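You operate a simulated robot arm through the tools that you are given. There is no shell and no other tool. Be economical: measure what you need, move in short steps, check, and stop when the job is done.

The job below is to be done with a simulated robot arm. You get a single attempt, and the scene is never put back.

JOB
Close the dial cover. Close the tool drawer. Fetch the green square tub and set it on the blue sign. Put the sealed orange tin from the top of the sample bench in the reject pan. Take the grey lump and leave it in the frame on the teal filler. Take the tan block and put it on the sack bench top. Put the hand brush from the sack bench shelf on the teal sheet on the sack bench top. Open the white door. Do these in any order. Set down upright: tan block.

Only the result counts: the job must be done as asked and must still hold three seconds after the hand-in. Knocking over, shifting, dropping, spilling or breaking anything else fails it. A push-on lid holds only when it is set on centred and level and pressed home; a screw cap is set on level and turned clockwise until tight. Flat cloth is picked up by pressing the open fingertips on it (5 to 10 N) and closing them slowly along it; thin cloth reads only 2 to 8 mm in the jaws.

ROBOT AND FRAMES
A 7-joint arm with a two-finger parallel gripper on a trunk, on a base that drives. Base frame: it is fixed to the floor where the robot stands at the start and does not move with it; the origin is under the middle of the robot, x ahead of it, y to its left, z up. Units: mm, degrees, N and s.
With the tool pointing down near the work surface it reaches from about 280 to 360 mm from the robot's upright axis, wherever it stands. Its first joint turns from -166.0 to 166.0 degrees. Places, roughly: blue sign [-2750, 8250, 750]; dial cover [500, -100, 1200]; frame on the teal filler (15x15 cm) [2000, 6840, 1020]; green square tub (5x5x5 cm) [-2500, 7900, 900]; grey lump (3x3x3 cm) [2200, 4700, 900]; hand brush (13x6x10 cm) [400, 4500, 200]; reject pan [-2250, 8000, 1000]; sack bench top [800, 5100, 700]; sealed orange tin [-2500, 8250, 1000]; tan block [2000, 4250, 1000]; teal sheet (16x14x1 cm) [800, 5400, 700]; tool drawer [1800, 4200, 800]; white door [-200, 7200, 500]. Payload 1.57 kg.
The TCP is the grasp point between the finger pads, 30 mm short of the fingertips. In the tool frame z runs along the fingers and y along their closing line. The gripper opens to 80 mm. The fingers are 17 mm wide and 12 mm thick; the gripper's body (40 by 82 mm) begins 80 mm behind the TCP.
Orientation is that of the tool frame in the base frame, as a unit quaternion [w, x, y, z]. With the fingers straight down and closing along the base's y, the tool's x points along the base's -x, its y along +y and its z along -z.

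CONTROLS
- The arm moves only by the tool nudge_tool. Its argument "targets" is a list of rows, each an object of numbers (a shift or turn left out is 0, a gripper value left out holds the last): "dx", "dy", "dz": the shift along the tool's x, y, z in mm; "wx", "wy", "wz": the turn, a rotation vector about the tool's x, y, z in rad; "grip": the closure in counts, from 0 (fully open) to 255 (shut). In form: [{"dx": .., "dy": .., "dz": .., "wx": .., "wy": .., "wz": .., "grip": ..}, ...]. A call has 1 to 8 rows; each row is the pose to reach, as a shift and turn from the pose commanded when the call began, along the tool's axes at that moment. A row lasts 0.2 s, in which the tool goes at most 50 mm and 8.6 degrees; a call with a longer step from one row to the next is refused whole, and so is a gripper value outside its range. A pose out of reach is approached as far as the arm can. The call stops where the force on the tool passes 40 N (or 10 N more than at its start, if that is more) or the arm is blocked; 0.2 s more then pass. Each finger travels about 72 mm/s and halts on what it meets, pressing with about 29 N; the grip force reading is that of the motor and also rises with nothing between the fingers. The clock runs only during rows and for 0.2 s after the last one: add rows that repeat a pose to give the fingers time. The reply holds the time, the measured pose of the TCP, the force on the tool along the base axes, the opening and the grip force, in the units named above and with some noise, with the torque about the TCP (base axes, N m) and any sound that the robot's microphone picked up.
- Cameras (640 x 400 px; columns grow to the right, rows downward): "scene" is now at [7.2, 104.7, 1613.9]; the picture's right is [-0.49, -0.87, 0.00], its down [-0.46, 0.26, -0.85] and it looks along [0.74, -0.42, -0.53] (base axes); focal length 252 px, centre (320, 200). "wrist" rides on the gripper at [72, -7, -122] in the tool frame; the picture's right is [0.09, 1.00, 0.00], its down [-0.84, 0.08, -0.54] and it looks along [-0.54, 0.05, 0.84] (tool axes); focal length 238 px, centre (320, 200). There is no depth. A picture from a camera that has moved, and an enlarged one, comes with that camera's place and axes in the base frame and with its lens. The place of the scene camera against the robot may be out by one fixed shift of up to 25 mm in any direction.
- grab_frame(camera): a new picture of that camera. The clock stands still meanwhile.
- move_column(by): slides the trunk up (or, below 0, down) by that many mm; the arm and the scene camera ride with it, the base frame stays. It gives what a move gives, with no picture.
- roll_base(legs): drives the robot by 1 to 6 legs, each [ahead, left, turn to the left] in mm, mm and degrees, along the robot's own axes; the way and the turn of a leg run together, so that a leg with both is an arc; at most 1500 mm and 180 degrees a leg. The arm and the cameras ride along, it lands a little off, and it stops where it bumps. It gives what a move gives.
- turn_head(pan, tilt): turns the head with the scene camera to pan (to the left, within 86 degrees either way) and tilt (down, from -29 to 69), counted from straight ahead of the robot. It gives what a move gives.
- close_up(camera, box): a new picture of the part [left, top, right, bottom] of that camera's present view, enlarged. The clock stands still meanwhile.
- finish_job(): hands the job in; it is judged then, once.

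Go step by step. Nothing tells you exact positions but the pictures and the camera data: compare them with the known pose of the tool, close in by small moves and look again before you grip or let go. The budget is 196 turns and 162 pictures, counting those below and the enlarged ones. Unless the task says otherwise, let go and move clear before handing in.

The tools are called after ">>>" by a JSON object that holds its "fn" and its "kwargs". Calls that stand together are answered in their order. nudge_tool: Moves the arm, as the interface text tells. Its arguments: {"type":"object","properties":{"targets":{"type":"array"}},"required":["targets"]} The other tools are called the same way: move_column (by) slides the trunk up or down; roll_base (legs) drives the base; turn_head (pan, tilt) turns the head that bears the scene camera; grab_frame (camera) takes a picture; close_up (camera, box) takes an enlarged picture of a part of a camera's view; finish_job () hands the job in.

At the start:

```text
time_s: 0.0
tool_pos: [407.4, 24.1, 1427.4]
tcp_rot: [0.0, 0.0, 1.0, 0.0]
wrist_force: [-0.6, 0.2, -0.1]
ft_torque: [-0.01, -0.04, 0.03]
opening: 80.0
grasp_force: 0.0
trunk travel left (down, up): [-400.0, 80.0]
robot x, y, heading: [1.2, -2.8, 0.0]
head pan, tilt: [-29.6, 32.1]
```

scene: 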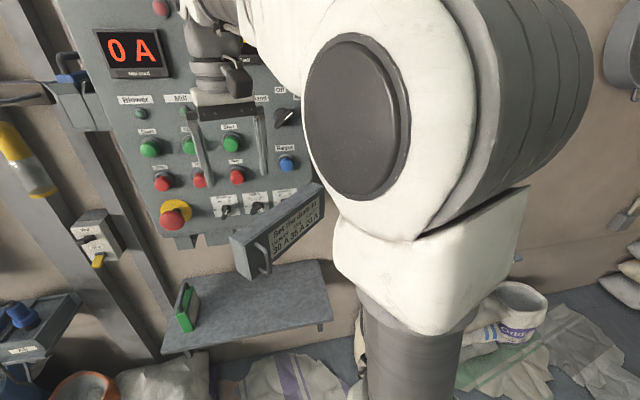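
wrist: 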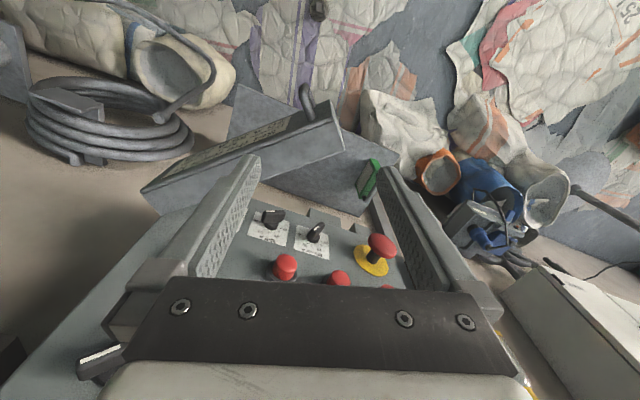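

The control panel is ahead, with what looks like a hinged cover hanging open below the switches. I'll look closer from the head camera.

>>> {"fn": "close_up", "kwargs": {"camera": "scene", "box": [100, 60, 360, 320]}}

>>> {"fn": "close_up", "kwargs": {"camera": "wrist", "box": [120, 60, 480, 320]}}

```text
1.54 times, centred on (230, 190) of scene
camera zoom: at [7.2, 104.7, 1613.9], right [-0.49, -0.87, 0.0], down [-0.46, 0.26, -0.85], along [0.74, -0.42, -0.53], focal length 388 px, centre (458, 215)
```

zoom: 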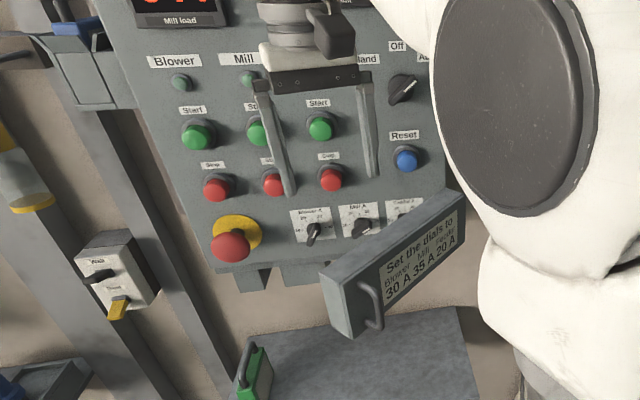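

```text
1.54 times, centred on (300, 190) of wrist
camera zoom: at [336.0, 19.8, 1551.1], right [-0.09, 1.0, 0.0], down [0.84, 0.08, 0.54], along [0.54, 0.05, -0.84], focal length 367 px, centre (351, 215)
```

zoom: 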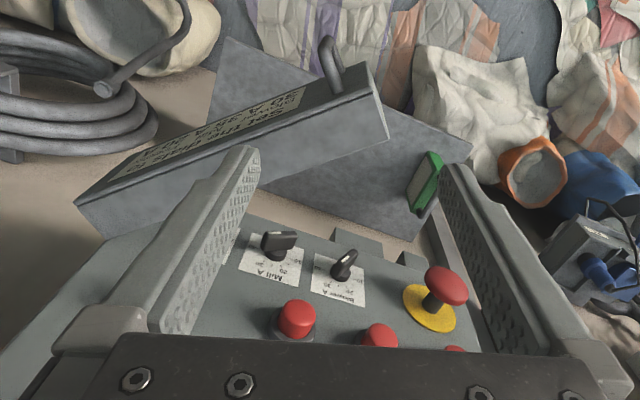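

The cover hangs on a right-hand hinge, swung out about 30° towards me, its handle near [392, 8, 1237] and the panel near x 600. I'll close the fingers, back off a bit and go down in front of it to push it in.

>>> {"fn": "nudge_tool", "kwargs": {"targets": [{"dx": 40, "grip": 255}, {"dx": 80, "dy": -20, "grip": 255}, {"dx": 80, "dy": -20, "dz": 45}, {"dx": 80, "dy": -20, "dz": 90}, {"dx": 80, "dy": -20, "dz": 135}, {"dx": 80, "dy": -20, "dz": 165}]}}

>>> {"fn": "grab_frame", "kwargs": {"camera": "scene"}}

>>> {"fn": "grab_frame", "kwargs": {"camera": "wrist"}}

```text
time_s: 1.4
tool_pos: [325.9, 4.8, 1263.4]
tcp_rot: [0.001, 0.001, 1.0, 0.0]
wrist_force: [0.2, -0.1, -0.2]
ft_torque: [0.01, -0.02, -0.02]
opening: 0.0
grasp_force: 21.2
trunk travel left (down, up): [-400.0, 80.0]
robot x, y, heading: [-0.4, -2.0, -0.1]
head pan, tilt: [-29.6, 32.1]
```

```text
157 pictures are left
camera scene: at [6.9, 100.6, 1620.7], right [-0.53, -0.85, 0.0], down [-0.4, 0.25, -0.88], along [0.75, -0.47, -0.47], focal length 252 px, centre (320, 200)
```

scene: 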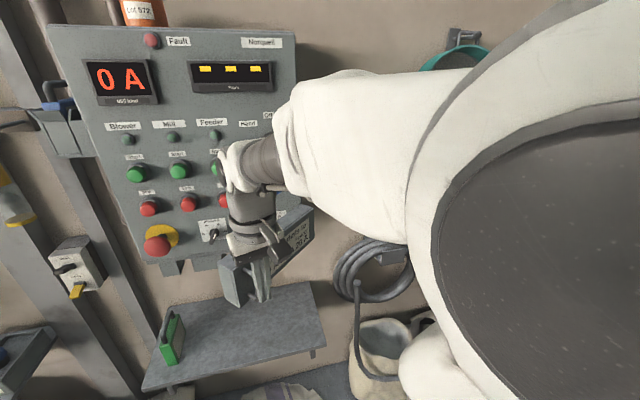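

```text
156 pictures are left
camera wrist: at [255.3, 0.0, 1386.2], right [-0.09, 1.0, 0.0], down [0.84, 0.08, 0.54], along [0.54, 0.05, -0.84], focal length 238 px, centre (320, 200)
```

wrist: 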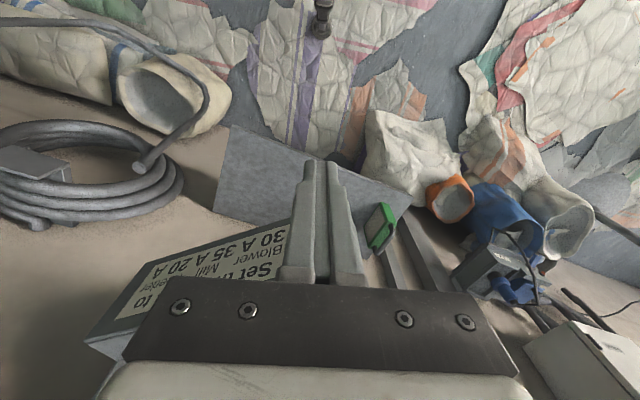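

The fingers hang in front of the cover. I'll push forward in short steps.

>>> {"fn": "nudge_tool", "kwargs": {"targets": [{"dx": -30}, {"dx": -60, "dy": 3}, {"dx": -90, "dy": 8}, {"dx": -120, "dy": 12}, {"dx": -150, "dy": 15}]}}

>>> {"fn": "grab_frame", "kwargs": {"camera": "scene"}}

>>> {"fn": "grab_frame", "kwargs": {"camera": "wrist"}}

```text
time_s: 2.1
tool_pos: [395.3, 16.4, 1261.7]
tcp_rot: [-0.007, -0.005, 1.0, 0.006]
wrist_force: [0.3, -0.7, -0.7]
ft_torque: [0.06, -0.01, -0.01]
opening: 0.0
grasp_force: 21.5
trunk travel left (down, up): [-400.0, 80.0]
robot x, y, heading: [-2.4, -0.9, 0.2]
head pan, tilt: [-29.6, 32.1]
stopped in row 3: the force on the tool passed its limit at 47 N (the readings are from after the stop); the commanded pose is now the measured one
```

```text
155 pictures are left
camera scene: at [8.0, 102.8, 1614.0], right [-0.49, -0.87, 0.0], down [-0.46, 0.26, -0.85], along [0.74, -0.42, -0.53], focal length 252 px, centre (320, 200)
```

scene: 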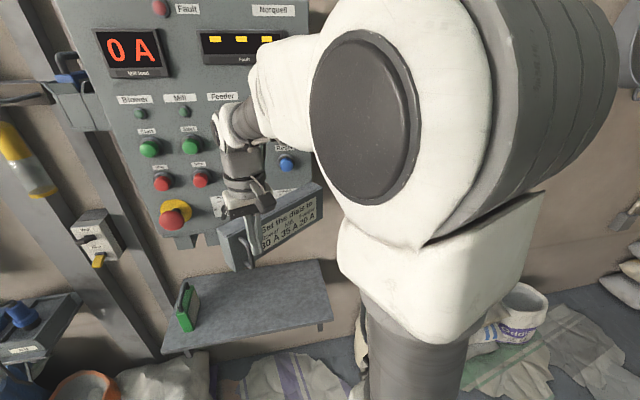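

```text
154 pictures are left
camera wrist: at [326.6, 9.5, 1385.7], right [-0.1, 0.99, 0.01], down [0.84, 0.08, 0.53], along [0.53, 0.07, -0.85], focal length 238 px, centre (320, 200)
```

wrist: 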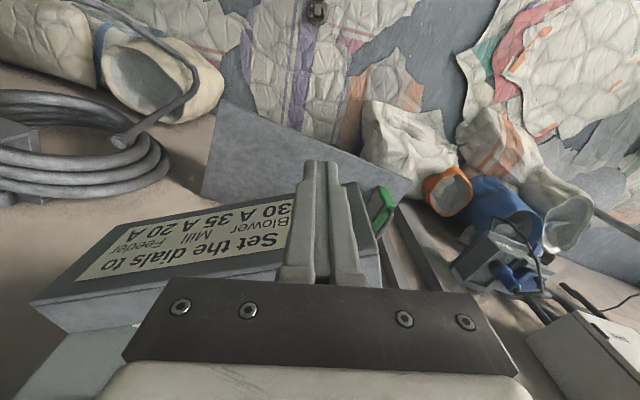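

The touch pushed it a little and tripped on speed. I'll keep pushing, more slowly.

>>> {"fn": "nudge_tool", "kwargs": {"targets": [{"dx": -8}, {"dx": -16, "dy": 2}, {"dx": -24, "dy": 4}, {"dx": -32, "dy": 6}, {"dx": -40, "dy": 8}, {"dx": -48, "dy": 9}, {"dx": -56, "dy": 10}, {"dx": -64, "dy": 11}]}}

>>> {"fn": "grab_frame", "kwargs": {"camera": "scene"}}

```text
time_s: 3.9
tool_pos: [457.6, 30.4, 1260.9]
tcp_rot: [-0.006, -0.005, 1.0, 0.005]
wrist_force: [-0.3, 0.5, -0.1]
ft_torque: [-0.01, 0.0, 0.0]
opening: 0.2
grasp_force: 21.9
trunk travel left (down, up): [-400.0, 80.0]
robot x, y, heading: [-0.0, 0.3, 0.1]
head pan, tilt: [-29.6, 32.1]
```

```text
153 pictures are left
camera scene: at [6.8, 105.1, 1613.9], right [-0.49, -0.87, 0.0], down [-0.46, 0.26, -0.85], along [0.74, -0.42, -0.53], focal length 252 px, centre (320, 200)
```

scene: 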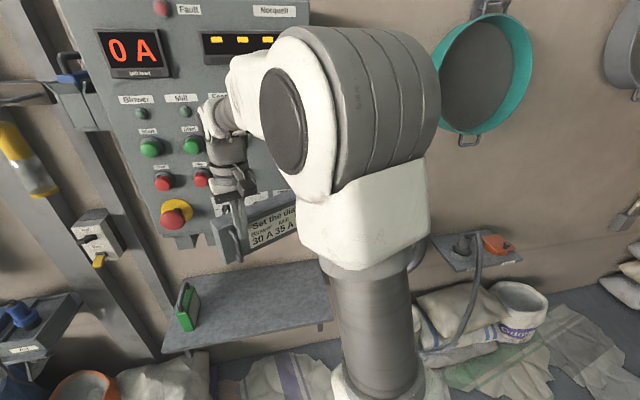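

Moves freely and the cover follows. Keep pushing.

>>> {"fn": "nudge_tool", "kwargs": {"targets": [{"dx": -8}, {"dx": -16, "dy": 1}, {"dx": -24, "dy": 2}, {"dx": -32, "dy": 3}, {"dx": -40, "dy": 4}, {"dx": -48, "dy": 4}, {"dx": -56, "dy": 4}, {"dx": -64, "dy": 4}]}}

>>> {"fn": "grab_frame", "kwargs": {"camera": "scene"}}

>>> {"fn": "grab_frame", "kwargs": {"camera": "wrist"}}

```text
time_s: 5.7
tool_pos: [523.1, 35.6, 1259.6]
tcp_rot: [-0.006, -0.005, 1.0, 0.006]
wrist_force: [-0.2, -0.1, 0.2]
ft_torque: [0.0, -0.02, 0.0]
opening: 0.3
grasp_force: 21.4
trunk travel left (down, up): [-400.0, 80.0]
robot x, y, heading: [-1.8, 0.1, 0.1]
head pan, tilt: [-29.6, 32.1]
```

```text
152 pictures are left
camera scene: at [6.7, 105.1, 1613.9], right [-0.49, -0.87, 0.0], down [-0.46, 0.26, -0.85], along [0.74, -0.42, -0.53], focal length 252 px, centre (320, 200)
```

scene: 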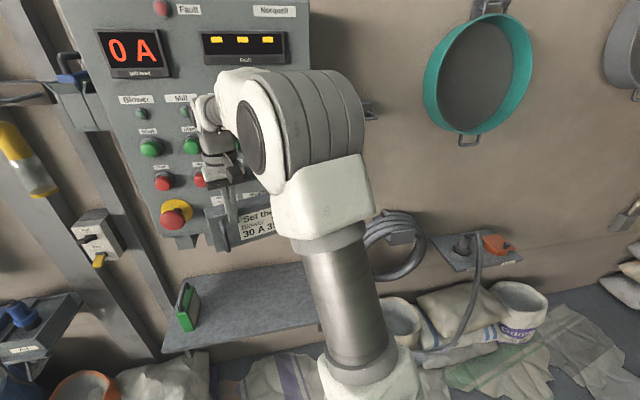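

```text
151 pictures are left
camera wrist: at [453.3, 28.3, 1384.5], right [-0.1, 0.99, 0.01], down [0.84, 0.08, 0.53], along [0.53, 0.06, -0.85], focal length 238 px, centre (320, 200)
```

wrist: 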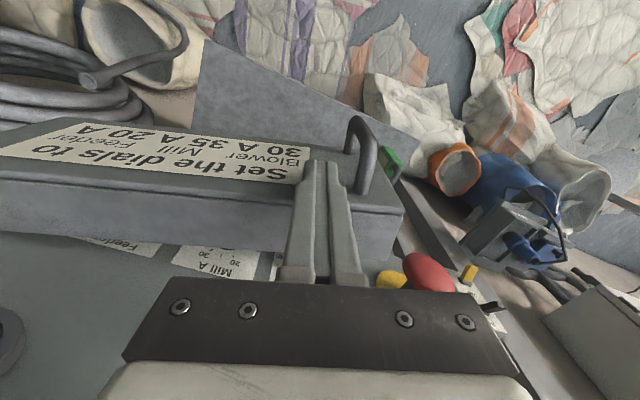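

Nearly shut; a bit more until it stops.

>>> {"fn": "nudge_tool", "kwargs": {"targets": [{"dx": -6}, {"dx": -12}, {"dx": -18}, {"dx": -24}, {"dx": -30}, {"dx": -36}, {"dx": -42}]}}

>>> {"fn": "grab_frame", "kwargs": {"camera": "scene"}}

>>> {"fn": "grab_frame", "kwargs": {"camera": "wrist"}}

```text
time_s: 7.3
tool_pos: [564.0, 35.7, 1260.1]
tcp_rot: [-0.006, -0.005, 1.0, 0.006]
wrist_force: [-0.3, -0.2, 0.1]
ft_torque: [0.0, 0.03, -0.01]
opening: 0.3
grasp_force: 21.7
trunk travel left (down, up): [-400.0, 80.0]
robot x, y, heading: [1.3, 4.5, 0.2]
head pan, tilt: [-29.6, 32.1]
```

```text
150 pictures are left
camera scene: at [6.7, 105.1, 1613.9], right [-0.49, -0.87, 0.0], down [-0.46, 0.26, -0.85], along [0.74, -0.42, -0.53], focal length 252 px, centre (320, 200)
```

scene: 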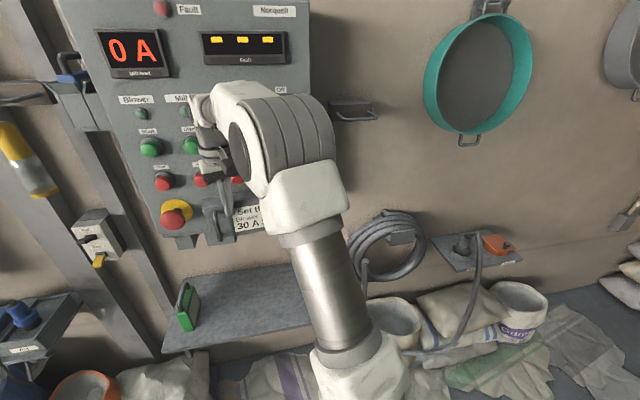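

```text
149 pictures are left
camera wrist: at [495.3, 28.8, 1384.3], right [-0.1, 0.99, 0.01], down [0.84, 0.08, 0.53], along [0.53, 0.07, -0.85], focal length 238 px, centre (320, 200)
```

wrist: 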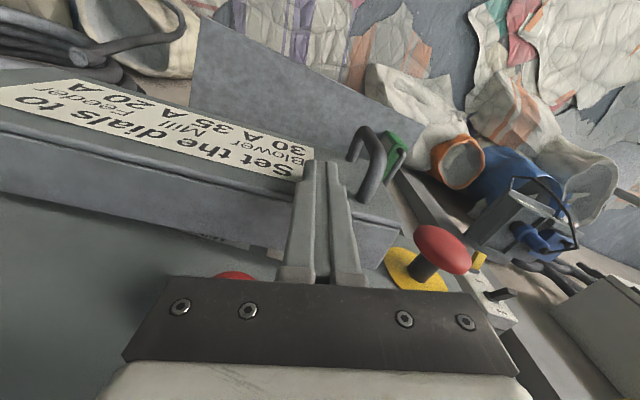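

The cover is almost in, but the gripper body is close to a red button. I'll back off, tilt the fingertips forward, and finish the push that way.

>>> {"fn": "nudge_tool", "kwargs": {"targets": [{"dx": 20}, {"dx": 40}, {"dx": 40, "wy": -0.14}, {"dx": 40, "wy": -0.28}, {"dx": 40, "wy": -0.42}, {"dx": 40, "wy": -0.56}, {"dx": 40, "wy": -0.7}]}}

>>> {"fn": "grab_frame", "kwargs": {"camera": "wrist"}}

>>> {"fn": "close_up", "kwargs": {"camera": "scene", "box": [100, 100, 340, 280]}}

```text
time_s: 8.9
tool_pos: [523.9, 35.8, 1260.4]
tcp_rot: [0.339, -0.003, 0.941, 0.007]
wrist_force: [-0.3, 0.3, 0.1]
ft_torque: [0.02, -0.06, 0.02]
opening: 0.1
grasp_force: 21.5
trunk travel left (down, up): [-400.0, 80.0]
robot x, y, heading: [-3.3, 0.1, 0.1]
head pan, tilt: [-29.6, 32.1]
```

```text
148 pictures are left
camera wrist: at [392.3, 28.2, 1310.2], right [-0.08, 1.0, -0.05], down [0.3, 0.07, 0.95], along [0.95, 0.06, -0.3], focal length 238 px, centre (320, 200)
```

wrist: 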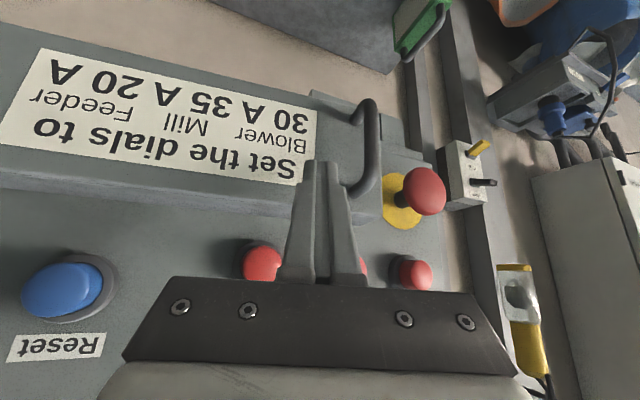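

```text
2.22 times, centred on (220, 190) of scene
camera zoom: at [6.5, 105.1, 1613.9], right [-0.49, -0.87, 0.0], down [-0.46, 0.26, -0.85], along [0.74, -0.42, -0.53], focal length 561 px, centre (542, 222)
```

zoom: 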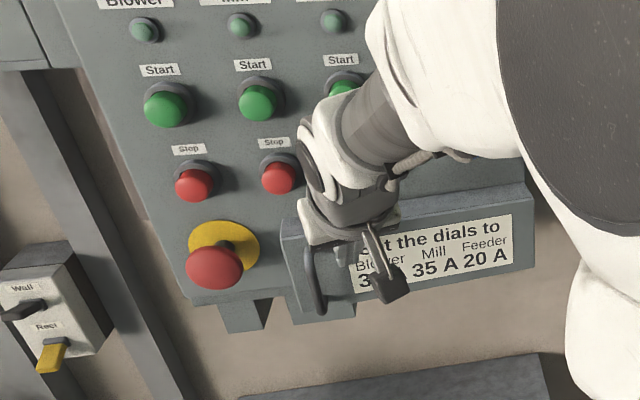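

>>> {"fn": "nudge_tool", "kwargs": {"targets": [{"dx": -11, "dz": 9}, {"dx": -16, "dz": 13}, {"dx": -20, "dz": 17}, {"dx": -24, "dz": 20}, {"dx": -28, "dz": 23}, {"dx": -32, "dz": 26}, {"dx": -36, "dz": 30}, {"dx": -40, "dz": 33}]}}

>>> {"fn": "grab_frame", "kwargs": {"camera": "wrist"}}

>>> {"fn": "close_up", "kwargs": {"camera": "scene", "box": [100, 100, 340, 280]}}

```text
time_s: 10.7
tool_pos: [573.4, 36.6, 1260.9]
tcp_rot: [0.336, -0.003, 0.942, 0.006]
wrist_force: [-10.6, 0.6, 2.1]
ft_torque: [-0.02, 0.14, -0.11]
opening: 0.0
grasp_force: 21.1
trunk travel left (down, up): [-400.0, 80.0]
robot x, y, heading: [-2.3, 0.6, -0.1]
head pan, tilt: [-29.6, 32.1]
```

```text
146 pictures are left
camera wrist: at [442.9, 29.1, 1310.6], right [-0.08, 1.0, -0.05], down [0.3, 0.07, 0.95], along [0.95, 0.06, -0.31], focal length 238 px, centre (320, 200)
```

wrist: 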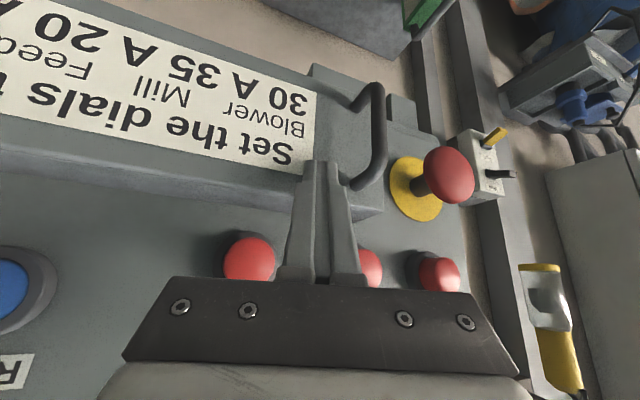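

```text
2.22 times, centred on (220, 190) of scene
camera zoom: at [5.0, 105.2, 1613.9], right [-0.49, -0.87, 0.0], down [-0.46, 0.26, -0.85], along [0.74, -0.42, -0.53], focal length 561 px, centre (542, 222)
```

zoom: 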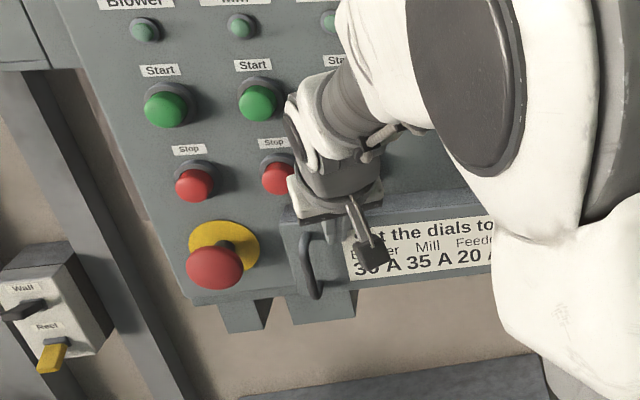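

Contact now shows 10 N. One more few millimetres to seat it.

>>> {"fn": "nudge_tool", "kwargs": {"targets": [{"dx": -2, "dz": 1.6}, {"dx": -4, "dz": 3.3}, {"dx": -4, "dz": 3.3}, {"dx": -6, "dz": 5}, {"dx": -6, "dz": 5}]}}

>>> {"fn": "close_up", "kwargs": {"camera": "wrist", "box": [140, 60, 480, 300]}}

```text
time_s: 11.6
tool_pos: [574.2, 36.7, 1260.4]
tcp_rot: [0.332, -0.004, 0.943, 0.007]
wrist_force: [-22.2, -0.4, 11.0]
ft_torque: [-0.11, 0.11, -0.23]
opening: 0.0
grasp_force: 21.4
trunk travel left (down, up): [-400.0, 80.0]
robot x, y, heading: [-2.2, -2.2, -0.1]
head pan, tilt: [-29.6, 32.1]
stopped in row 4: the force on the tool passed its limit at 42 N (the readings are from after the stop); the commanded pose is now the measured one
```

```text
1.67 times, centred on (310, 180) of wrist
camera zoom: at [443.7, 29.4, 1311.4], right [-0.08, 1.0, -0.05], down [0.31, 0.07, 0.95], along [0.95, 0.06, -0.31], focal length 397 px, centre (337, 233)
```

zoom: 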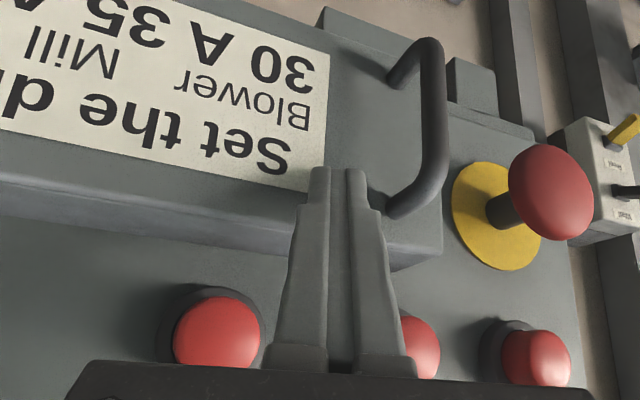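

The cover is firmly shut. I'll back away, straighten the tool and retract before driving.

>>> {"fn": "nudge_tool", "kwargs": {"targets": [{"dx": 38, "dz": -30}, {"dx": 75, "dz": -60}, {"dx": 75, "dz": -60, "wy": 0.14}, {"dx": 75, "dz": -60, "wy": 0.28}, {"dx": 75, "dz": -60, "wy": 0.42}, {"dx": 75, "dz": -60, "wy": 0.56}, {"dx": 75, "dz": -60, "wy": 0.68}]}}

>>> {"fn": "close_up", "kwargs": {"camera": "scene", "box": [100, 100, 340, 280]}}

>>> {"fn": "turn_head", "kwargs": {"pan": 80, "tilt": 20}}

>>> {"fn": "grab_frame", "kwargs": {"camera": "scene"}}

```text
time_s: 13.2
tool_pos: [483.5, 35.3, 1257.6]
tcp_rot: [-0.002, -0.004, 1.0, 0.005]
wrist_force: [0.0, 0.1, -0.9]
ft_torque: [0.01, -0.01, 0.01]
opening: 0.0
grasp_force: 21.2
trunk travel left (down, up): [-400.0, 80.0]
robot x, y, heading: [1.0, -0.2, 0.2]
head pan, tilt: [-29.6, 32.1]
```

```text
2.22 times, centred on (220, 190) of scene
camera zoom: at [6.5, 105.1, 1613.9], right [-0.49, -0.87, 0.0], down [-0.46, 0.26, -0.85], along [0.74, -0.42, -0.53], focal length 561 px, centre (542, 222)
```

zoom: 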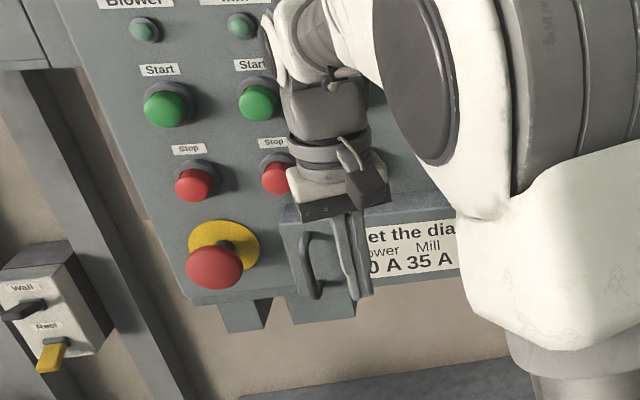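

```text
time_s: 15.1
tool_pos: [483.3, 35.5, 1258.0]
tcp_rot: [-0.001, -0.006, 1.0, 0.005]
wrist_force: [-0.3, -0.1, 0.4]
ft_torque: [0.02, 0.01, -0.03]
opening: 0.0
grasp_force: 21.5
trunk travel left (down, up): [-400.0, 80.0]
robot x, y, heading: [-2.1, -1.0, -0.1]
head pan, tilt: [80.0, 20.0]
```

```text
142 pictures are left
camera scene: at [-55.5, 241.0, 1633.3], right [0.98, -0.17, 0.0], down [-0.06, -0.34, -0.94], along [0.16, 0.93, -0.34], focal length 252 px, centre (320, 200)
```

scene: 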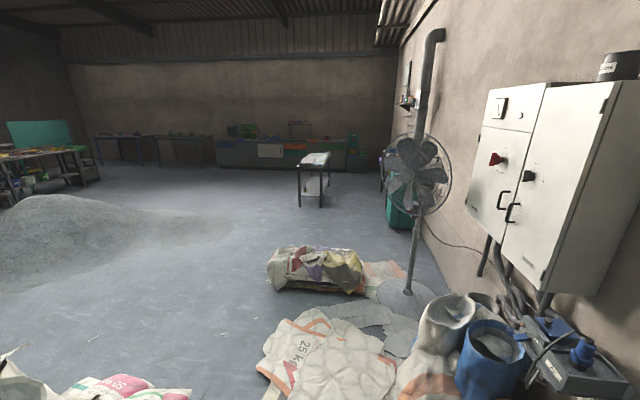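

The cover is fully shut. Ahead to the left I see the small sack bench, the sample bench and the rest of the room; sacks lie on the floor, so I retract the arm, turn left and look at the free way.

>>> {"fn": "nudge_tool", "kwargs": {"targets": [{"dx": 45}, {"dx": 90}, {"dx": 130}, {"dx": 165, "dz": -40}, {"dx": 165, "dz": -85}, {"dx": 165, "dz": -130}]}}

>>> {"fn": "turn_head", "kwargs": {"pan": 80, "tilt": 50}}

>>> {"fn": "grab_frame", "kwargs": {"camera": "scene"}}

```text
refused: row 4 steps farther than a row can; nothing moved
```

```text
time_s: 16.1
tool_pos: [482.9, 34.2, 1257.4]
tcp_rot: [-0.001, -0.005, 1.0, 0.005]
wrist_force: [0.4, 0.2, 0.8]
ft_torque: [-0.03, 0.03, 0.02]
opening: 0.0
grasp_force: 21.2
trunk travel left (down, up): [-400.0, 80.0]
robot x, y, heading: [-2.5, -1.1, -0.1]
head pan, tilt: [80.0, 50.0]
```

```text
141 pictures are left
camera scene: at [-58.3, 225.2, 1587.8], right [0.99, -0.17, 0.0], down [-0.13, -0.75, -0.64], along [0.11, 0.63, -0.77], focal length 252 px, centre (320, 200)
```

scene: 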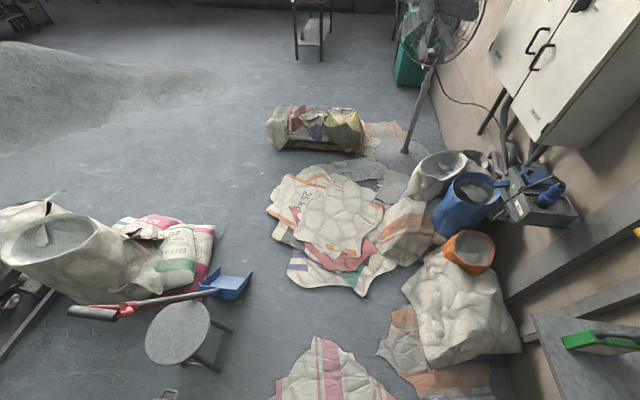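

The floor clutter leaves a lane. I'll retract the arm and look straight down to see how wide my base is.

>>> {"fn": "nudge_tool", "kwargs": {"targets": [{"dx": 45}, {"dx": 90}, {"dx": 130}, {"dx": 160, "dz": -35}, {"dx": 165, "dz": -80}, {"dx": 165, "dz": -125}]}}

>>> {"fn": "turn_head", "kwargs": {"pan": 86, "tilt": 69}}

>>> {"fn": "grab_frame", "kwargs": {"camera": "scene"}}

```text
time_s: 17.4
tool_pos: [319.5, 34.1, 1383.0]
tcp_rot: [-0.002, -0.005, 1.0, 0.005]
wrist_force: [0.0, 0.5, -0.4]
ft_torque: [0.02, 0.0, 0.02]
opening: 0.0
grasp_force: 21.2
trunk travel left (down, up): [-400.0, 80.0]
robot x, y, heading: [-1.5, 1.4, -0.1]
head pan, tilt: [80.0, 50.0]
```

```text
time_s: 18.3
tool_pos: [321.2, 32.4, 1382.4]
tcp_rot: [-0.002, -0.005, 1.0, 0.004]
wrist_force: [0.2, -0.5, -1.0]
ft_torque: [0.03, 0.02, 0.01]
opening: 0.0
grasp_force: 21.1
trunk travel left (down, up): [-400.0, 80.0]
robot x, y, heading: [-4.0, -0.8, 0.1]
head pan, tilt: [85.9, 68.8]
```

```text
140 pictures are left
camera scene: at [-67.7, 205.1, 1565.8], right [1.0, -0.07, 0.0], down [-0.06, -0.93, -0.36], along [0.03, 0.36, -0.93], focal length 252 px, centre (320, 200)
```

scene: 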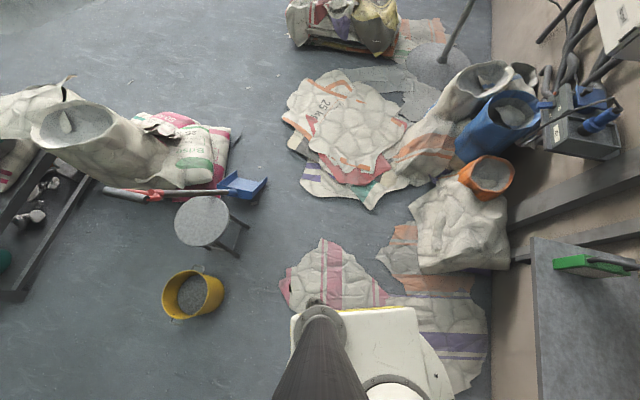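

Flat sacks lie even under the robot, so they can be driven over. One look straight ahead and down for my base outline.

>>> {"fn": "turn_head", "kwargs": {"pan": 40, "tilt": 69}}

>>> {"fn": "grab_frame", "kwargs": {"camera": "scene"}}

>>> {"fn": "turn_head", "kwargs": {"pan": -86, "tilt": 40}}

>>> {"fn": "grab_frame", "kwargs": {"camera": "scene"}}

```text
time_s: 19.4
tool_pos: [320.3, 33.8, 1382.0]
tcp_rot: [-0.002, -0.005, 1.0, 0.006]
wrist_force: [-0.1, 0.5, -0.5]
ft_torque: [0.0, -0.02, -0.05]
opening: 0.0
grasp_force: 21.0
trunk travel left (down, up): [-400.0, 80.0]
robot x, y, heading: [-1.7, -5.3, 0.1]
head pan, tilt: [40.0, 68.8]
```

```text
139 pictures are left
camera scene: at [-28.8, 185.3, 1565.8], right [0.64, -0.76, 0.0], down [-0.71, -0.6, -0.36], along [0.28, 0.23, -0.93], focal length 252 px, centre (320, 200)
```

scene: 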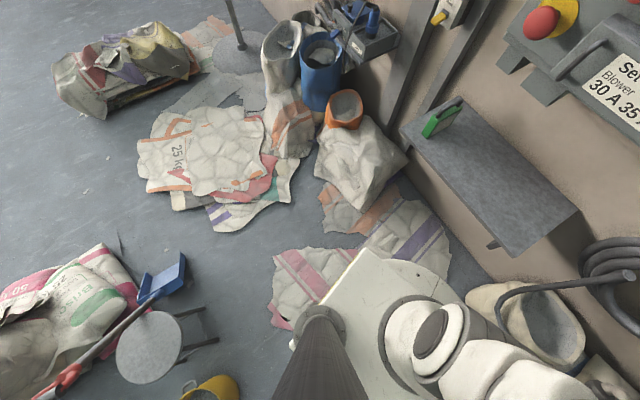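

```text
time_s: 21.5
tool_pos: [319.4, 32.5, 1381.6]
tcp_rot: [-0.004, -0.005, 1.0, 0.005]
wrist_force: [-0.5, -0.9, -0.9]
ft_torque: [-0.02, 0.0, 0.0]
opening: 0.0
grasp_force: 21.3
trunk travel left (down, up): [-400.0, 80.0]
robot x, y, heading: [0.7, -1.5, -0.3]
head pan, tilt: [-85.9, 40.0]
```

```text
138 pictures are left
camera scene: at [-2.5, 131.5, 1580.3], right [-0.25, -0.97, 0.0], down [-0.8, 0.21, -0.56], along [0.55, -0.14, -0.83], focal length 252 px, centre (320, 200)
```

scene: 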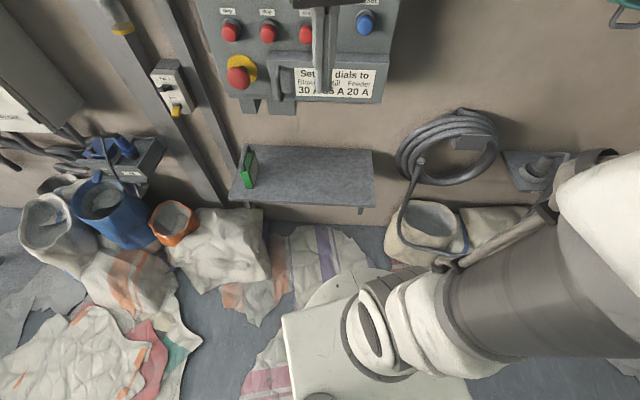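

The lane between the stool and the wall sacks is passable. I'll turn left and drive up it in stages, slightly left of the flat stack.

>>> {"fn": "roll_base", "kwargs": {"legs": [[0, 0, 90], [850, 150, 0], [650, 300, 0]]}}

>>> {"fn": "turn_head", "kwargs": {"pan": 0, "tilt": 25}}

>>> {"fn": "grab_frame", "kwargs": {"camera": "scene"}}

```text
time_s: 31.0
tool_pos: [-164.0, 965.3, 1381.4]
tcp_rot: [0.007, 0.715, -0.7, -0.001]
wrist_force: [-0.4, -0.5, -0.5]
ft_torque: [0.01, 0.0, -0.01]
opening: 0.0
grasp_force: 21.5
trunk travel left (down, up): [-400.0, 80.0]
robot x, y, heading: [-129.0, 645.7, 91.2]
head pan, tilt: [-85.9, 40.0]
stopped in leg 2: the robot was blocked; the commanded pose is now the measured one
```

```text
time_s: 32.6
tool_pos: [-165.8, 965.4, 1382.0]
tcp_rot: [0.006, 0.716, -0.698, -0.002]
wrist_force: [-0.1, -0.7, -0.7]
ft_torque: [0.01, 0.01, 0.0]
opening: 0.1
grasp_force: 21.2
trunk travel left (down, up): [-400.0, 80.0]
robot x, y, heading: [-127.1, 644.1, 90.9]
head pan, tilt: [0.0, 25.0]
```

```text
137 pictures are left
camera scene: at [-259.5, 664.4, 1625.2], right [1.0, 0.02, 0.0], down [0.01, -0.42, -0.91], along [-0.02, 0.91, -0.42], focal length 252 px, centre (320, 200)
```

scene: 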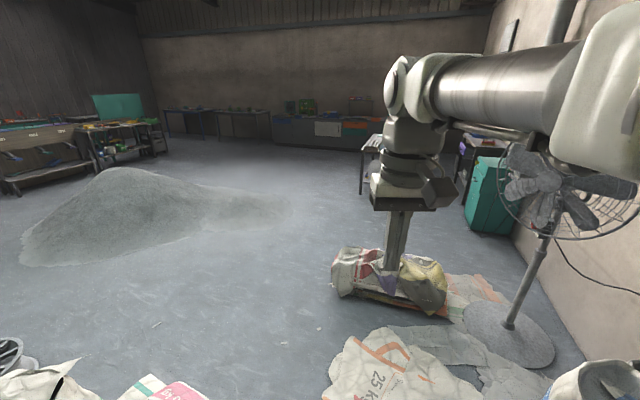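

Blocked at y 646. I look down to see by what.

>>> {"fn": "turn_head", "kwargs": {"pan": 20, "tilt": 69}}

>>> {"fn": "grab_frame", "kwargs": {"camera": "scene"}}

```text
time_s: 33.7
tool_pos: [-164.7, 965.6, 1382.0]
tcp_rot: [0.007, 0.716, -0.698, -0.002]
wrist_force: [0.3, -0.4, 0.0]
ft_torque: [-0.01, -0.01, 0.0]
opening: 0.1
grasp_force: 21.2
trunk travel left (down, up): [-400.0, 80.0]
robot x, y, heading: [-124.3, 646.4, 91.1]
head pan, tilt: [20.0, 68.8]
```

```text
136 pictures are left
camera scene: at [-278.0, 624.5, 1565.8], right [0.93, 0.36, 0.0], down [0.34, -0.87, -0.36], along [-0.13, 0.34, -0.93], focal length 252 px, centre (320, 200)
```

scene: 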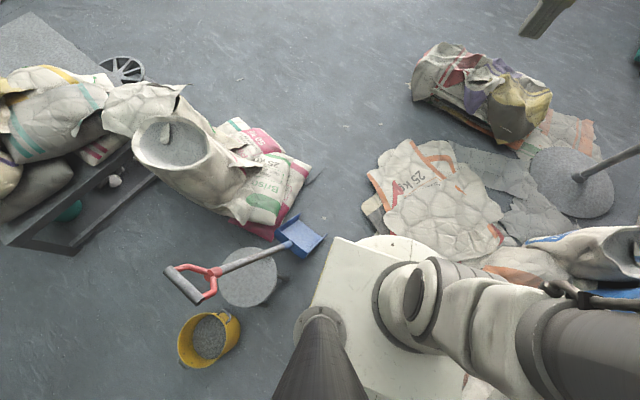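

Probably the sack stack ahead blocks me (it lies about 320 mm from my centre). I'll look around to the left for a wider way.

>>> {"fn": "turn_head", "kwargs": {"pan": 86, "tilt": 35}}

>>> {"fn": "grab_frame", "kwargs": {"camera": "scene"}}

>>> {"fn": "turn_head", "kwargs": {"pan": 40, "tilt": 35}}

>>> {"fn": "grab_frame", "kwargs": {"camera": "scene"}}

```text
time_s: 35.1
tool_pos: [-165.5, 966.8, 1382.3]
tcp_rot: [0.007, 0.716, -0.698, -0.002]
wrist_force: [-0.5, 0.3, 0.8]
ft_torque: [0.0, 0.03, -0.01]
opening: 0.0
grasp_force: 21.1
trunk travel left (down, up): [-400.0, 80.0]
robot x, y, heading: [-130.0, 644.5, 91.1]
head pan, tilt: [85.9, 35.0]
```

```text
135 pictures are left
camera scene: at [-345.8, 576.9, 1609.4], right [0.05, 1.0, 0.0], down [0.57, -0.03, -0.82], along [-0.82, 0.04, -0.57], focal length 252 px, centre (320, 200)
```

scene: 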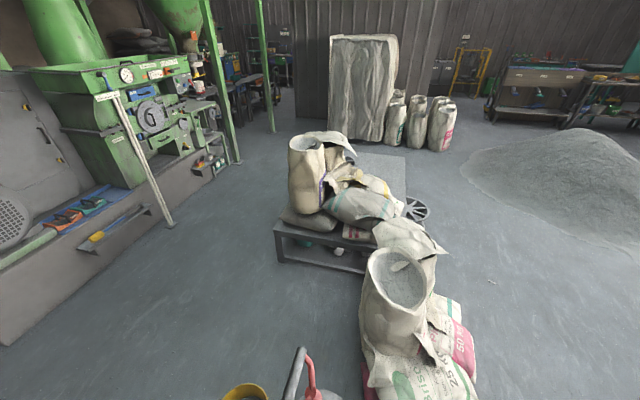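

```text
time_s: 36.2
tool_pos: [-164.8, 965.6, 1382.0]
tcp_rot: [0.007, 0.716, -0.698, -0.002]
wrist_force: [0.3, 0.6, -0.2]
ft_torque: [-0.01, -0.02, 0.01]
opening: 0.0
grasp_force: 21.3
trunk travel left (down, up): [-400.0, 80.0]
robot x, y, heading: [-127.5, 641.7, 91.2]
head pan, tilt: [40.0, 35.0]
```

```text
134 pictures are left
camera scene: at [-315.8, 638.6, 1609.5], right [0.75, 0.66, 0.0], down [0.38, -0.43, -0.82], along [-0.54, 0.62, -0.57], focal length 252 px, centre (320, 200)
```

scene: 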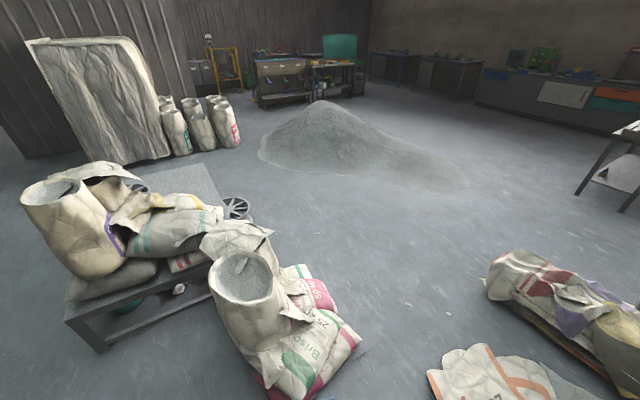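

The gap is too tight here, but the floor to the west, round the sack cart, is wide open. I'll back up, turn to face west, and drive to about x -2800, then look.

>>> {"fn": "roll_base", "kwargs": {"legs": [[-790, 0, 0], [0, 0, 89], [1400, 0, 0], [1200, 0, 0]]}}

>>> {"fn": "turn_head", "kwargs": {"pan": 0, "tilt": 30}}

>>> {"fn": "grab_frame", "kwargs": {"camera": "scene"}}

```text
time_s: 50.3
tool_pos: [-849.7, -172.0, 1381.0]
tcp_rot: [0.006, 1.0, 0.002, 0.002]
wrist_force: [0.2, 0.3, 1.3]
ft_torque: [-0.03, 0.07, 0.02]
opening: 0.1
grasp_force: 21.6
trunk travel left (down, up): [-400.0, 80.0]
robot x, y, heading: [-526.6, -140.9, 180.1]
head pan, tilt: [40.0, 35.0]
stopped in leg 3: the robot was blocked; the commanded pose is now the measured one
```

```text
time_s: 51.4
tool_pos: [-850.9, -170.7, 1382.3]
tcp_rot: [0.007, 1.0, 0.001, 0.003]
wrist_force: [0.2, -0.1, -0.6]
ft_torque: [0.0, 0.01, 0.03]
opening: 0.1
grasp_force: 21.3
trunk travel left (down, up): [-400.0, 80.0]
robot x, y, heading: [-526.8, -139.1, 179.8]
head pan, tilt: [0.0, 30.0]
```

```text
133 pictures are left
camera scene: at [-531.1, -271.9, 1617.2], right [0.0, 1.0, 0.0], down [0.5, 0.0, -0.87], along [-0.87, 0.0, -0.5], focal length 252 px, centre (320, 200)
```

scene: 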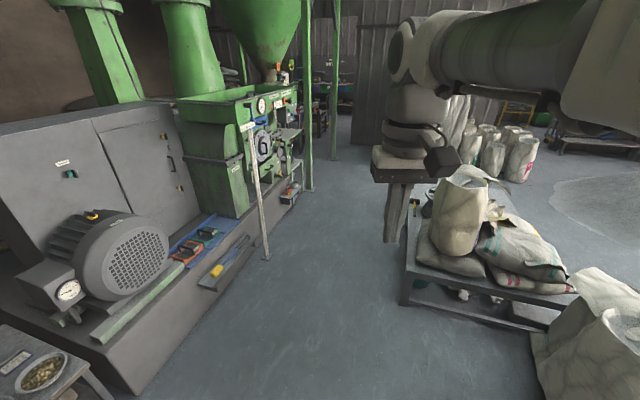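

Blocked again with no obvious cause ahead; look down.

>>> {"fn": "turn_head", "kwargs": {"pan": 0, "tilt": 69}}

>>> {"fn": "grab_frame", "kwargs": {"camera": "scene"}}

>>> {"fn": "turn_head", "kwargs": {"pan": -86, "tilt": 60}}

>>> {"fn": "turn_head", "kwargs": {"pan": -86, "tilt": 60}}

>>> {"fn": "grab_frame", "kwargs": {"camera": "scene"}}

```text
time_s: 52.4
tool_pos: [-850.8, -170.9, 1382.2]
tcp_rot: [0.006, 1.0, 0.002, 0.003]
wrist_force: [0.5, -0.3, 0.8]
ft_torque: [0.03, 0.04, 0.0]
opening: 0.0
grasp_force: 21.4
trunk travel left (down, up): [-400.0, 80.0]
robot x, y, heading: [-529.5, -139.3, 180.0]
head pan, tilt: [0.0, 68.8]
```

```text
132 pictures are left
camera scene: at [-496.6, -271.8, 1565.8], right [0.0, 1.0, 0.0], down [0.93, 0.0, -0.36], along [-0.36, 0.0, -0.93], focal length 252 px, centre (320, 200)
```

scene: 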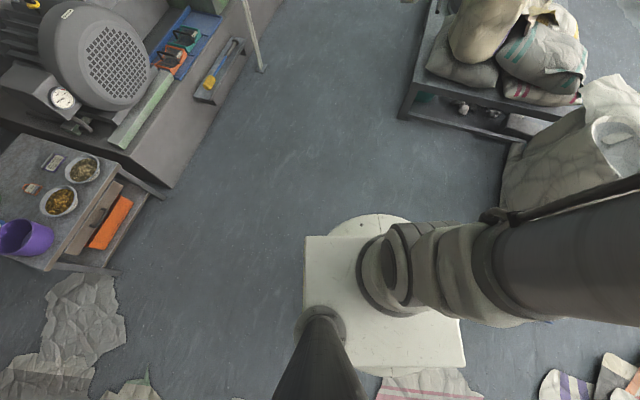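

```text
time_s: 54.0
tool_pos: [-851.1, -170.3, 1380.2]
tcp_rot: [0.006, 1.0, 0.001, 0.004]
wrist_force: [0.0, 0.9, -0.5]
ft_torque: [-0.04, -0.02, -0.02]
opening: 0.0
grasp_force: 21.6
trunk travel left (down, up): [-400.0, 80.0]
robot x, y, heading: [-531.2, -141.9, 180.1]
head pan, tilt: [-85.9, 60.0]
```

```text
time_s: 54.6
tool_pos: [-851.0, -169.8, 1381.7]
tcp_rot: [0.006, 1.0, 0.002, 0.004]
wrist_force: [-0.1, 0.4, 0.1]
ft_torque: [-0.01, -0.01, 0.03]
opening: 0.1
grasp_force: 21.2
trunk travel left (down, up): [-400.0, 80.0]
robot x, y, heading: [-526.0, -137.6, 180.2]
head pan, tilt: [-85.9, 60.0]
```

```text
131 pictures are left
camera scene: at [-496.3, -254.4, 1567.7], right [0.3, 0.95, 0.0], down [0.88, -0.28, -0.39], along [-0.37, 0.12, -0.92], focal length 252 px, centre (320, 200)
```

scene: 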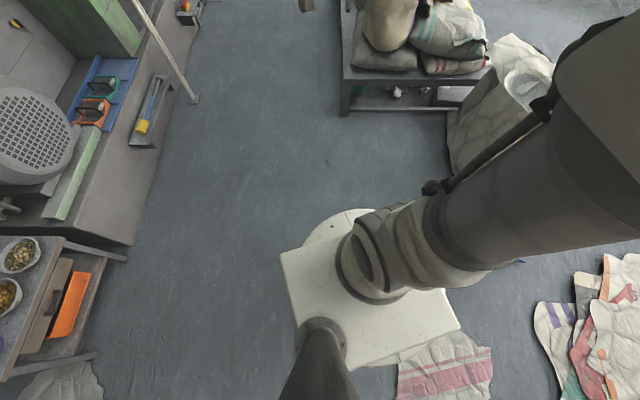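

The yellow bucket on my right front is likely what touched (my base radius seems about 330 mm). I'll back off, shift south and drive on west.

>>> {"fn": "roll_base", "kwargs": {"legs": [[-80, 0, 0], [0, 150, 0], [1400, 0, 0], [900, -30, 0]]}}

>>> {"fn": "turn_head", "kwargs": {"pan": 0, "tilt": 30}}

>>> {"fn": "grab_frame", "kwargs": {"camera": "scene"}}

```text
time_s: 71.5
tool_pos: [-3044.4, -305.0, 1381.3]
tcp_rot: [0.007, 1.0, 0.01, 0.004]
wrist_force: [0.5, -0.5, 0.1]
ft_torque: [0.03, 0.01, -0.01]
opening: 0.0
grasp_force: 21.2
trunk travel left (down, up): [-400.0, 80.0]
robot x, y, heading: [-2723.4, -266.9, -179.5]
head pan, tilt: [-85.9, 60.0]
stopped in leg 4: the robot was blocked; the commanded pose is now the measured one
```

```text
time_s: 73.1
tool_pos: [-3044.3, -303.9, 1382.4]
tcp_rot: [0.006, 1.0, 0.01, 0.004]
wrist_force: [0.0, 0.4, -0.1]
ft_torque: [-0.01, -0.02, -0.01]
opening: 0.1
grasp_force: 21.5
trunk travel left (down, up): [-400.0, 80.0]
robot x, y, heading: [-2723.8, -268.5, -179.1]
head pan, tilt: [0.0, 30.0]
```

```text
130 pictures are left
camera scene: at [-2723.3, -400.6, 1617.2], right [-0.01, 1.0, 0.0], down [0.5, 0.01, -0.87], along [-0.87, -0.01, -0.5], focal length 252 px, centre (320, 200)
```

scene: 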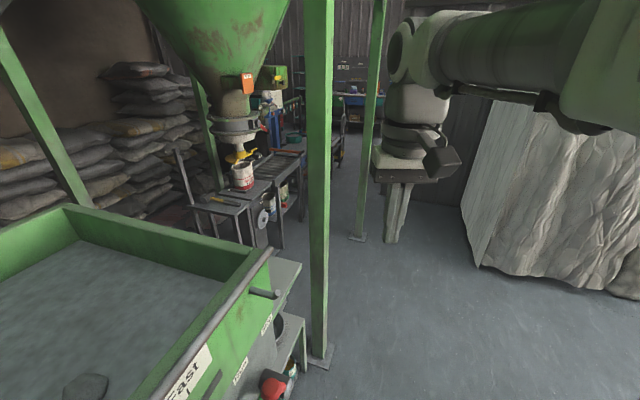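

The machine side touched on my left. The lane bends right: I'll back off, shift north, go on past the cart end and then north.

>>> {"fn": "roll_base", "kwargs": {"legs": [[-60, 0, 0], [0, -240, 0], [950, -150, 0], [50, -700, 0]]}}

>>> {"fn": "turn_head", "kwargs": {"pan": -25, "tilt": 35}}

>>> {"fn": "grab_frame", "kwargs": {"camera": "scene"}}

```text
time_s: 87.7
tool_pos: [-4009.9, 777.0, 1382.4]
tcp_rot: [0.006, 1.0, 0.01, 0.004]
wrist_force: [-0.9, 0.0, -0.6]
ft_torque: [0.01, -0.03, 0.01]
opening: 0.0
grasp_force: 20.8
trunk travel left (down, up): [-400.0, 80.0]
robot x, y, heading: [-3691.9, 812.0, -178.8]
head pan, tilt: [0.0, 30.0]
```

```text
time_s: 88.6
tool_pos: [-4011.1, 777.5, 1381.3]
tcp_rot: [0.006, 1.0, 0.01, 0.004]
wrist_force: [0.2, -0.6, 0.2]
ft_torque: [0.0, 0.01, 0.0]
opening: 0.0
grasp_force: 21.1
trunk travel left (down, up): [-400.0, 80.0]
robot x, y, heading: [-3688.0, 811.1, -178.9]
head pan, tilt: [-25.0, 35.0]
```

```text
129 pictures are left
camera scene: at [-3684.9, 704.0, 1612.5], right [0.25, 0.97, 0.0], down [0.53, -0.14, -0.84], along [-0.81, 0.21, -0.55], focal length 252 px, centre (320, 200)
```

scene: 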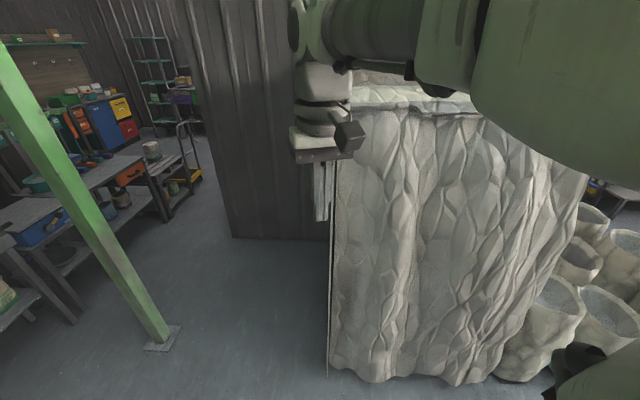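

Now at the cart's end with the big bag ahead; I turn right to face north and look.

>>> {"fn": "roll_base", "kwargs": {"legs": [[0, 0, -91]]}}

>>> {"fn": "turn_head", "kwargs": {"pan": 0, "tilt": 40}}

>>> {"fn": "grab_frame", "kwargs": {"camera": "scene"}}

```text
time_s: 94.2
tool_pos: [-3714.6, 1133.6, 1381.4]
tcp_rot: [-0.007, -0.702, 0.712, 0.002]
wrist_force: [-0.8, 0.1, 0.8]
ft_torque: [-0.02, 0.0, -0.03]
opening: 0.0
grasp_force: 21.4
trunk travel left (down, up): [-400.0, 80.0]
robot x, y, heading: [-3690.6, 810.4, 89.1]
head pan, tilt: [-25.0, 35.0]
```

```text
time_s: 95.1
tool_pos: [-3714.3, 1132.8, 1381.8]
tcp_rot: [-0.007, -0.702, 0.712, 0.001]
wrist_force: [-0.4, 0.1, 0.8]
ft_torque: [-0.02, 0.01, 0.03]
opening: 0.1
grasp_force: 21.4
trunk travel left (down, up): [-400.0, 80.0]
robot x, y, heading: [-3690.1, 808.4, 88.8]
head pan, tilt: [0.0, 40.0]
```

```text
128 pictures are left
camera scene: at [-3820.4, 828.4, 1601.9], right [1.0, -0.02, 0.0], down [-0.01, -0.64, -0.77], along [0.02, 0.77, -0.64], focal length 252 px, centre (320, 200)
```

scene: 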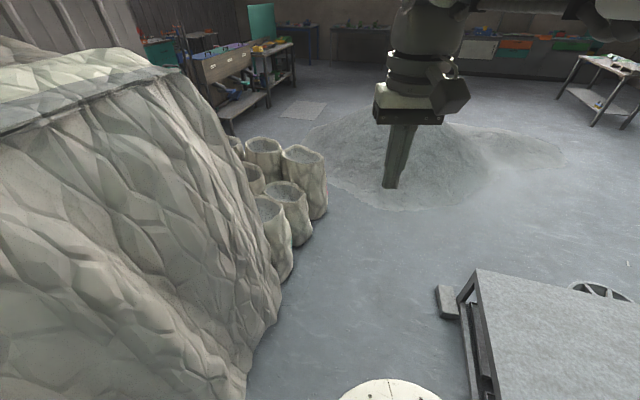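

The lane north then east between cart and gravel is clear. I drive it in legs.

>>> {"fn": "roll_base", "kwargs": {"legs": [[900, -180, 0], [420, -60, 0], [30, -1450, 0], [150, -1000, 0]]}}

>>> {"fn": "turn_head", "kwargs": {"pan": -10, "tilt": 30}}

>>> {"fn": "grab_frame", "kwargs": {"camera": "scene"}}

```text
time_s: 122.2
tool_pos: [-990.2, 2581.1, 1381.8]
tcp_rot: [-0.008, -0.703, 0.711, 0.001]
wrist_force: [0.4, 0.3, 0.5]
ft_torque: [0.02, 0.02, -0.01]
opening: 0.1
grasp_force: 21.1
trunk travel left (down, up): [-400.0, 80.0]
robot x, y, heading: [-966.0, 2256.6, 89.1]
head pan, tilt: [0.0, 40.0]
```

```text
time_s: 123.0
tool_pos: [-990.7, 2580.1, 1382.9]
tcp_rot: [-0.007, -0.703, 0.711, 0.002]
wrist_force: [-0.1, -0.4, 0.1]
ft_torque: [-0.01, -0.01, 0.0]
opening: 0.0
grasp_force: 21.7
trunk travel left (down, up): [-400.0, 80.0]
robot x, y, heading: [-966.8, 2258.8, 88.8]
head pan, tilt: [-10.0, 30.0]
```

```text
127 pictures are left
camera scene: at [-1080.4, 2279.1, 1617.2], right [0.98, -0.19, 0.0], down [-0.1, -0.49, -0.87], along [0.16, 0.85, -0.5], focal length 252 px, centre (320, 200)
```

scene: 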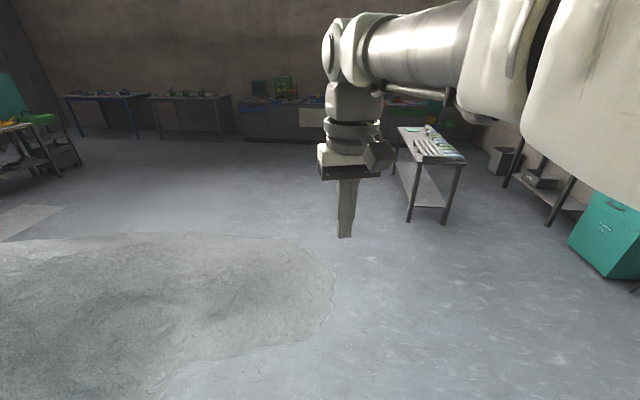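

Open floor ahead; the sack bench is front right, the teal box and workbenches beyond on the right. I'll drive to about (300, 3500), turn to face the right wall and look.

>>> {"fn": "roll_base", "kwargs": {"legs": [[1000, -680, 0], [250, -600, 0], [0, 0, -89]]}}

>>> {"fn": "turn_head", "kwargs": {"pan": 15, "tilt": 25}}

>>> {"fn": "grab_frame", "kwargs": {"camera": "scene"}}

```text
time_s: 139.4
tool_pos: [654.3, 3517.1, 1381.7]
tcp_rot: [-0.003, -0.005, 1.0, 0.007]
wrist_force: [-0.1, -0.4, 0.2]
ft_torque: [0.04, 0.01, -0.01]
opening: 0.0
grasp_force: 21.4
trunk travel left (down, up): [-400.0, 80.0]
robot x, y, heading: [332.3, 3485.0, 0.4]
head pan, tilt: [-10.0, 30.0]
```

```text
time_s: 140.3
tool_pos: [654.2, 3516.7, 1381.1]
tcp_rot: [-0.004, -0.006, 1.0, 0.006]
wrist_force: [-0.2, -0.6, -0.7]
ft_torque: [-0.02, -0.01, -0.02]
opening: 0.2
grasp_force: 21.4
trunk travel left (down, up): [-400.0, 80.0]
robot x, y, heading: [334.2, 3483.3, 0.3]
head pan, tilt: [15.0, 25.0]
```

```text
126 pictures are left
camera scene: at [350.4, 3656.3, 1625.2], right [0.26, -0.96, 0.0], down [-0.41, -0.11, -0.91], along [0.87, 0.24, -0.42], focal length 252 px, centre (320, 200)
```

scene: 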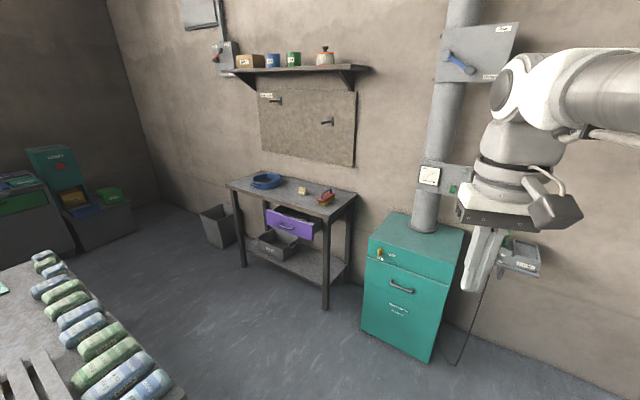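

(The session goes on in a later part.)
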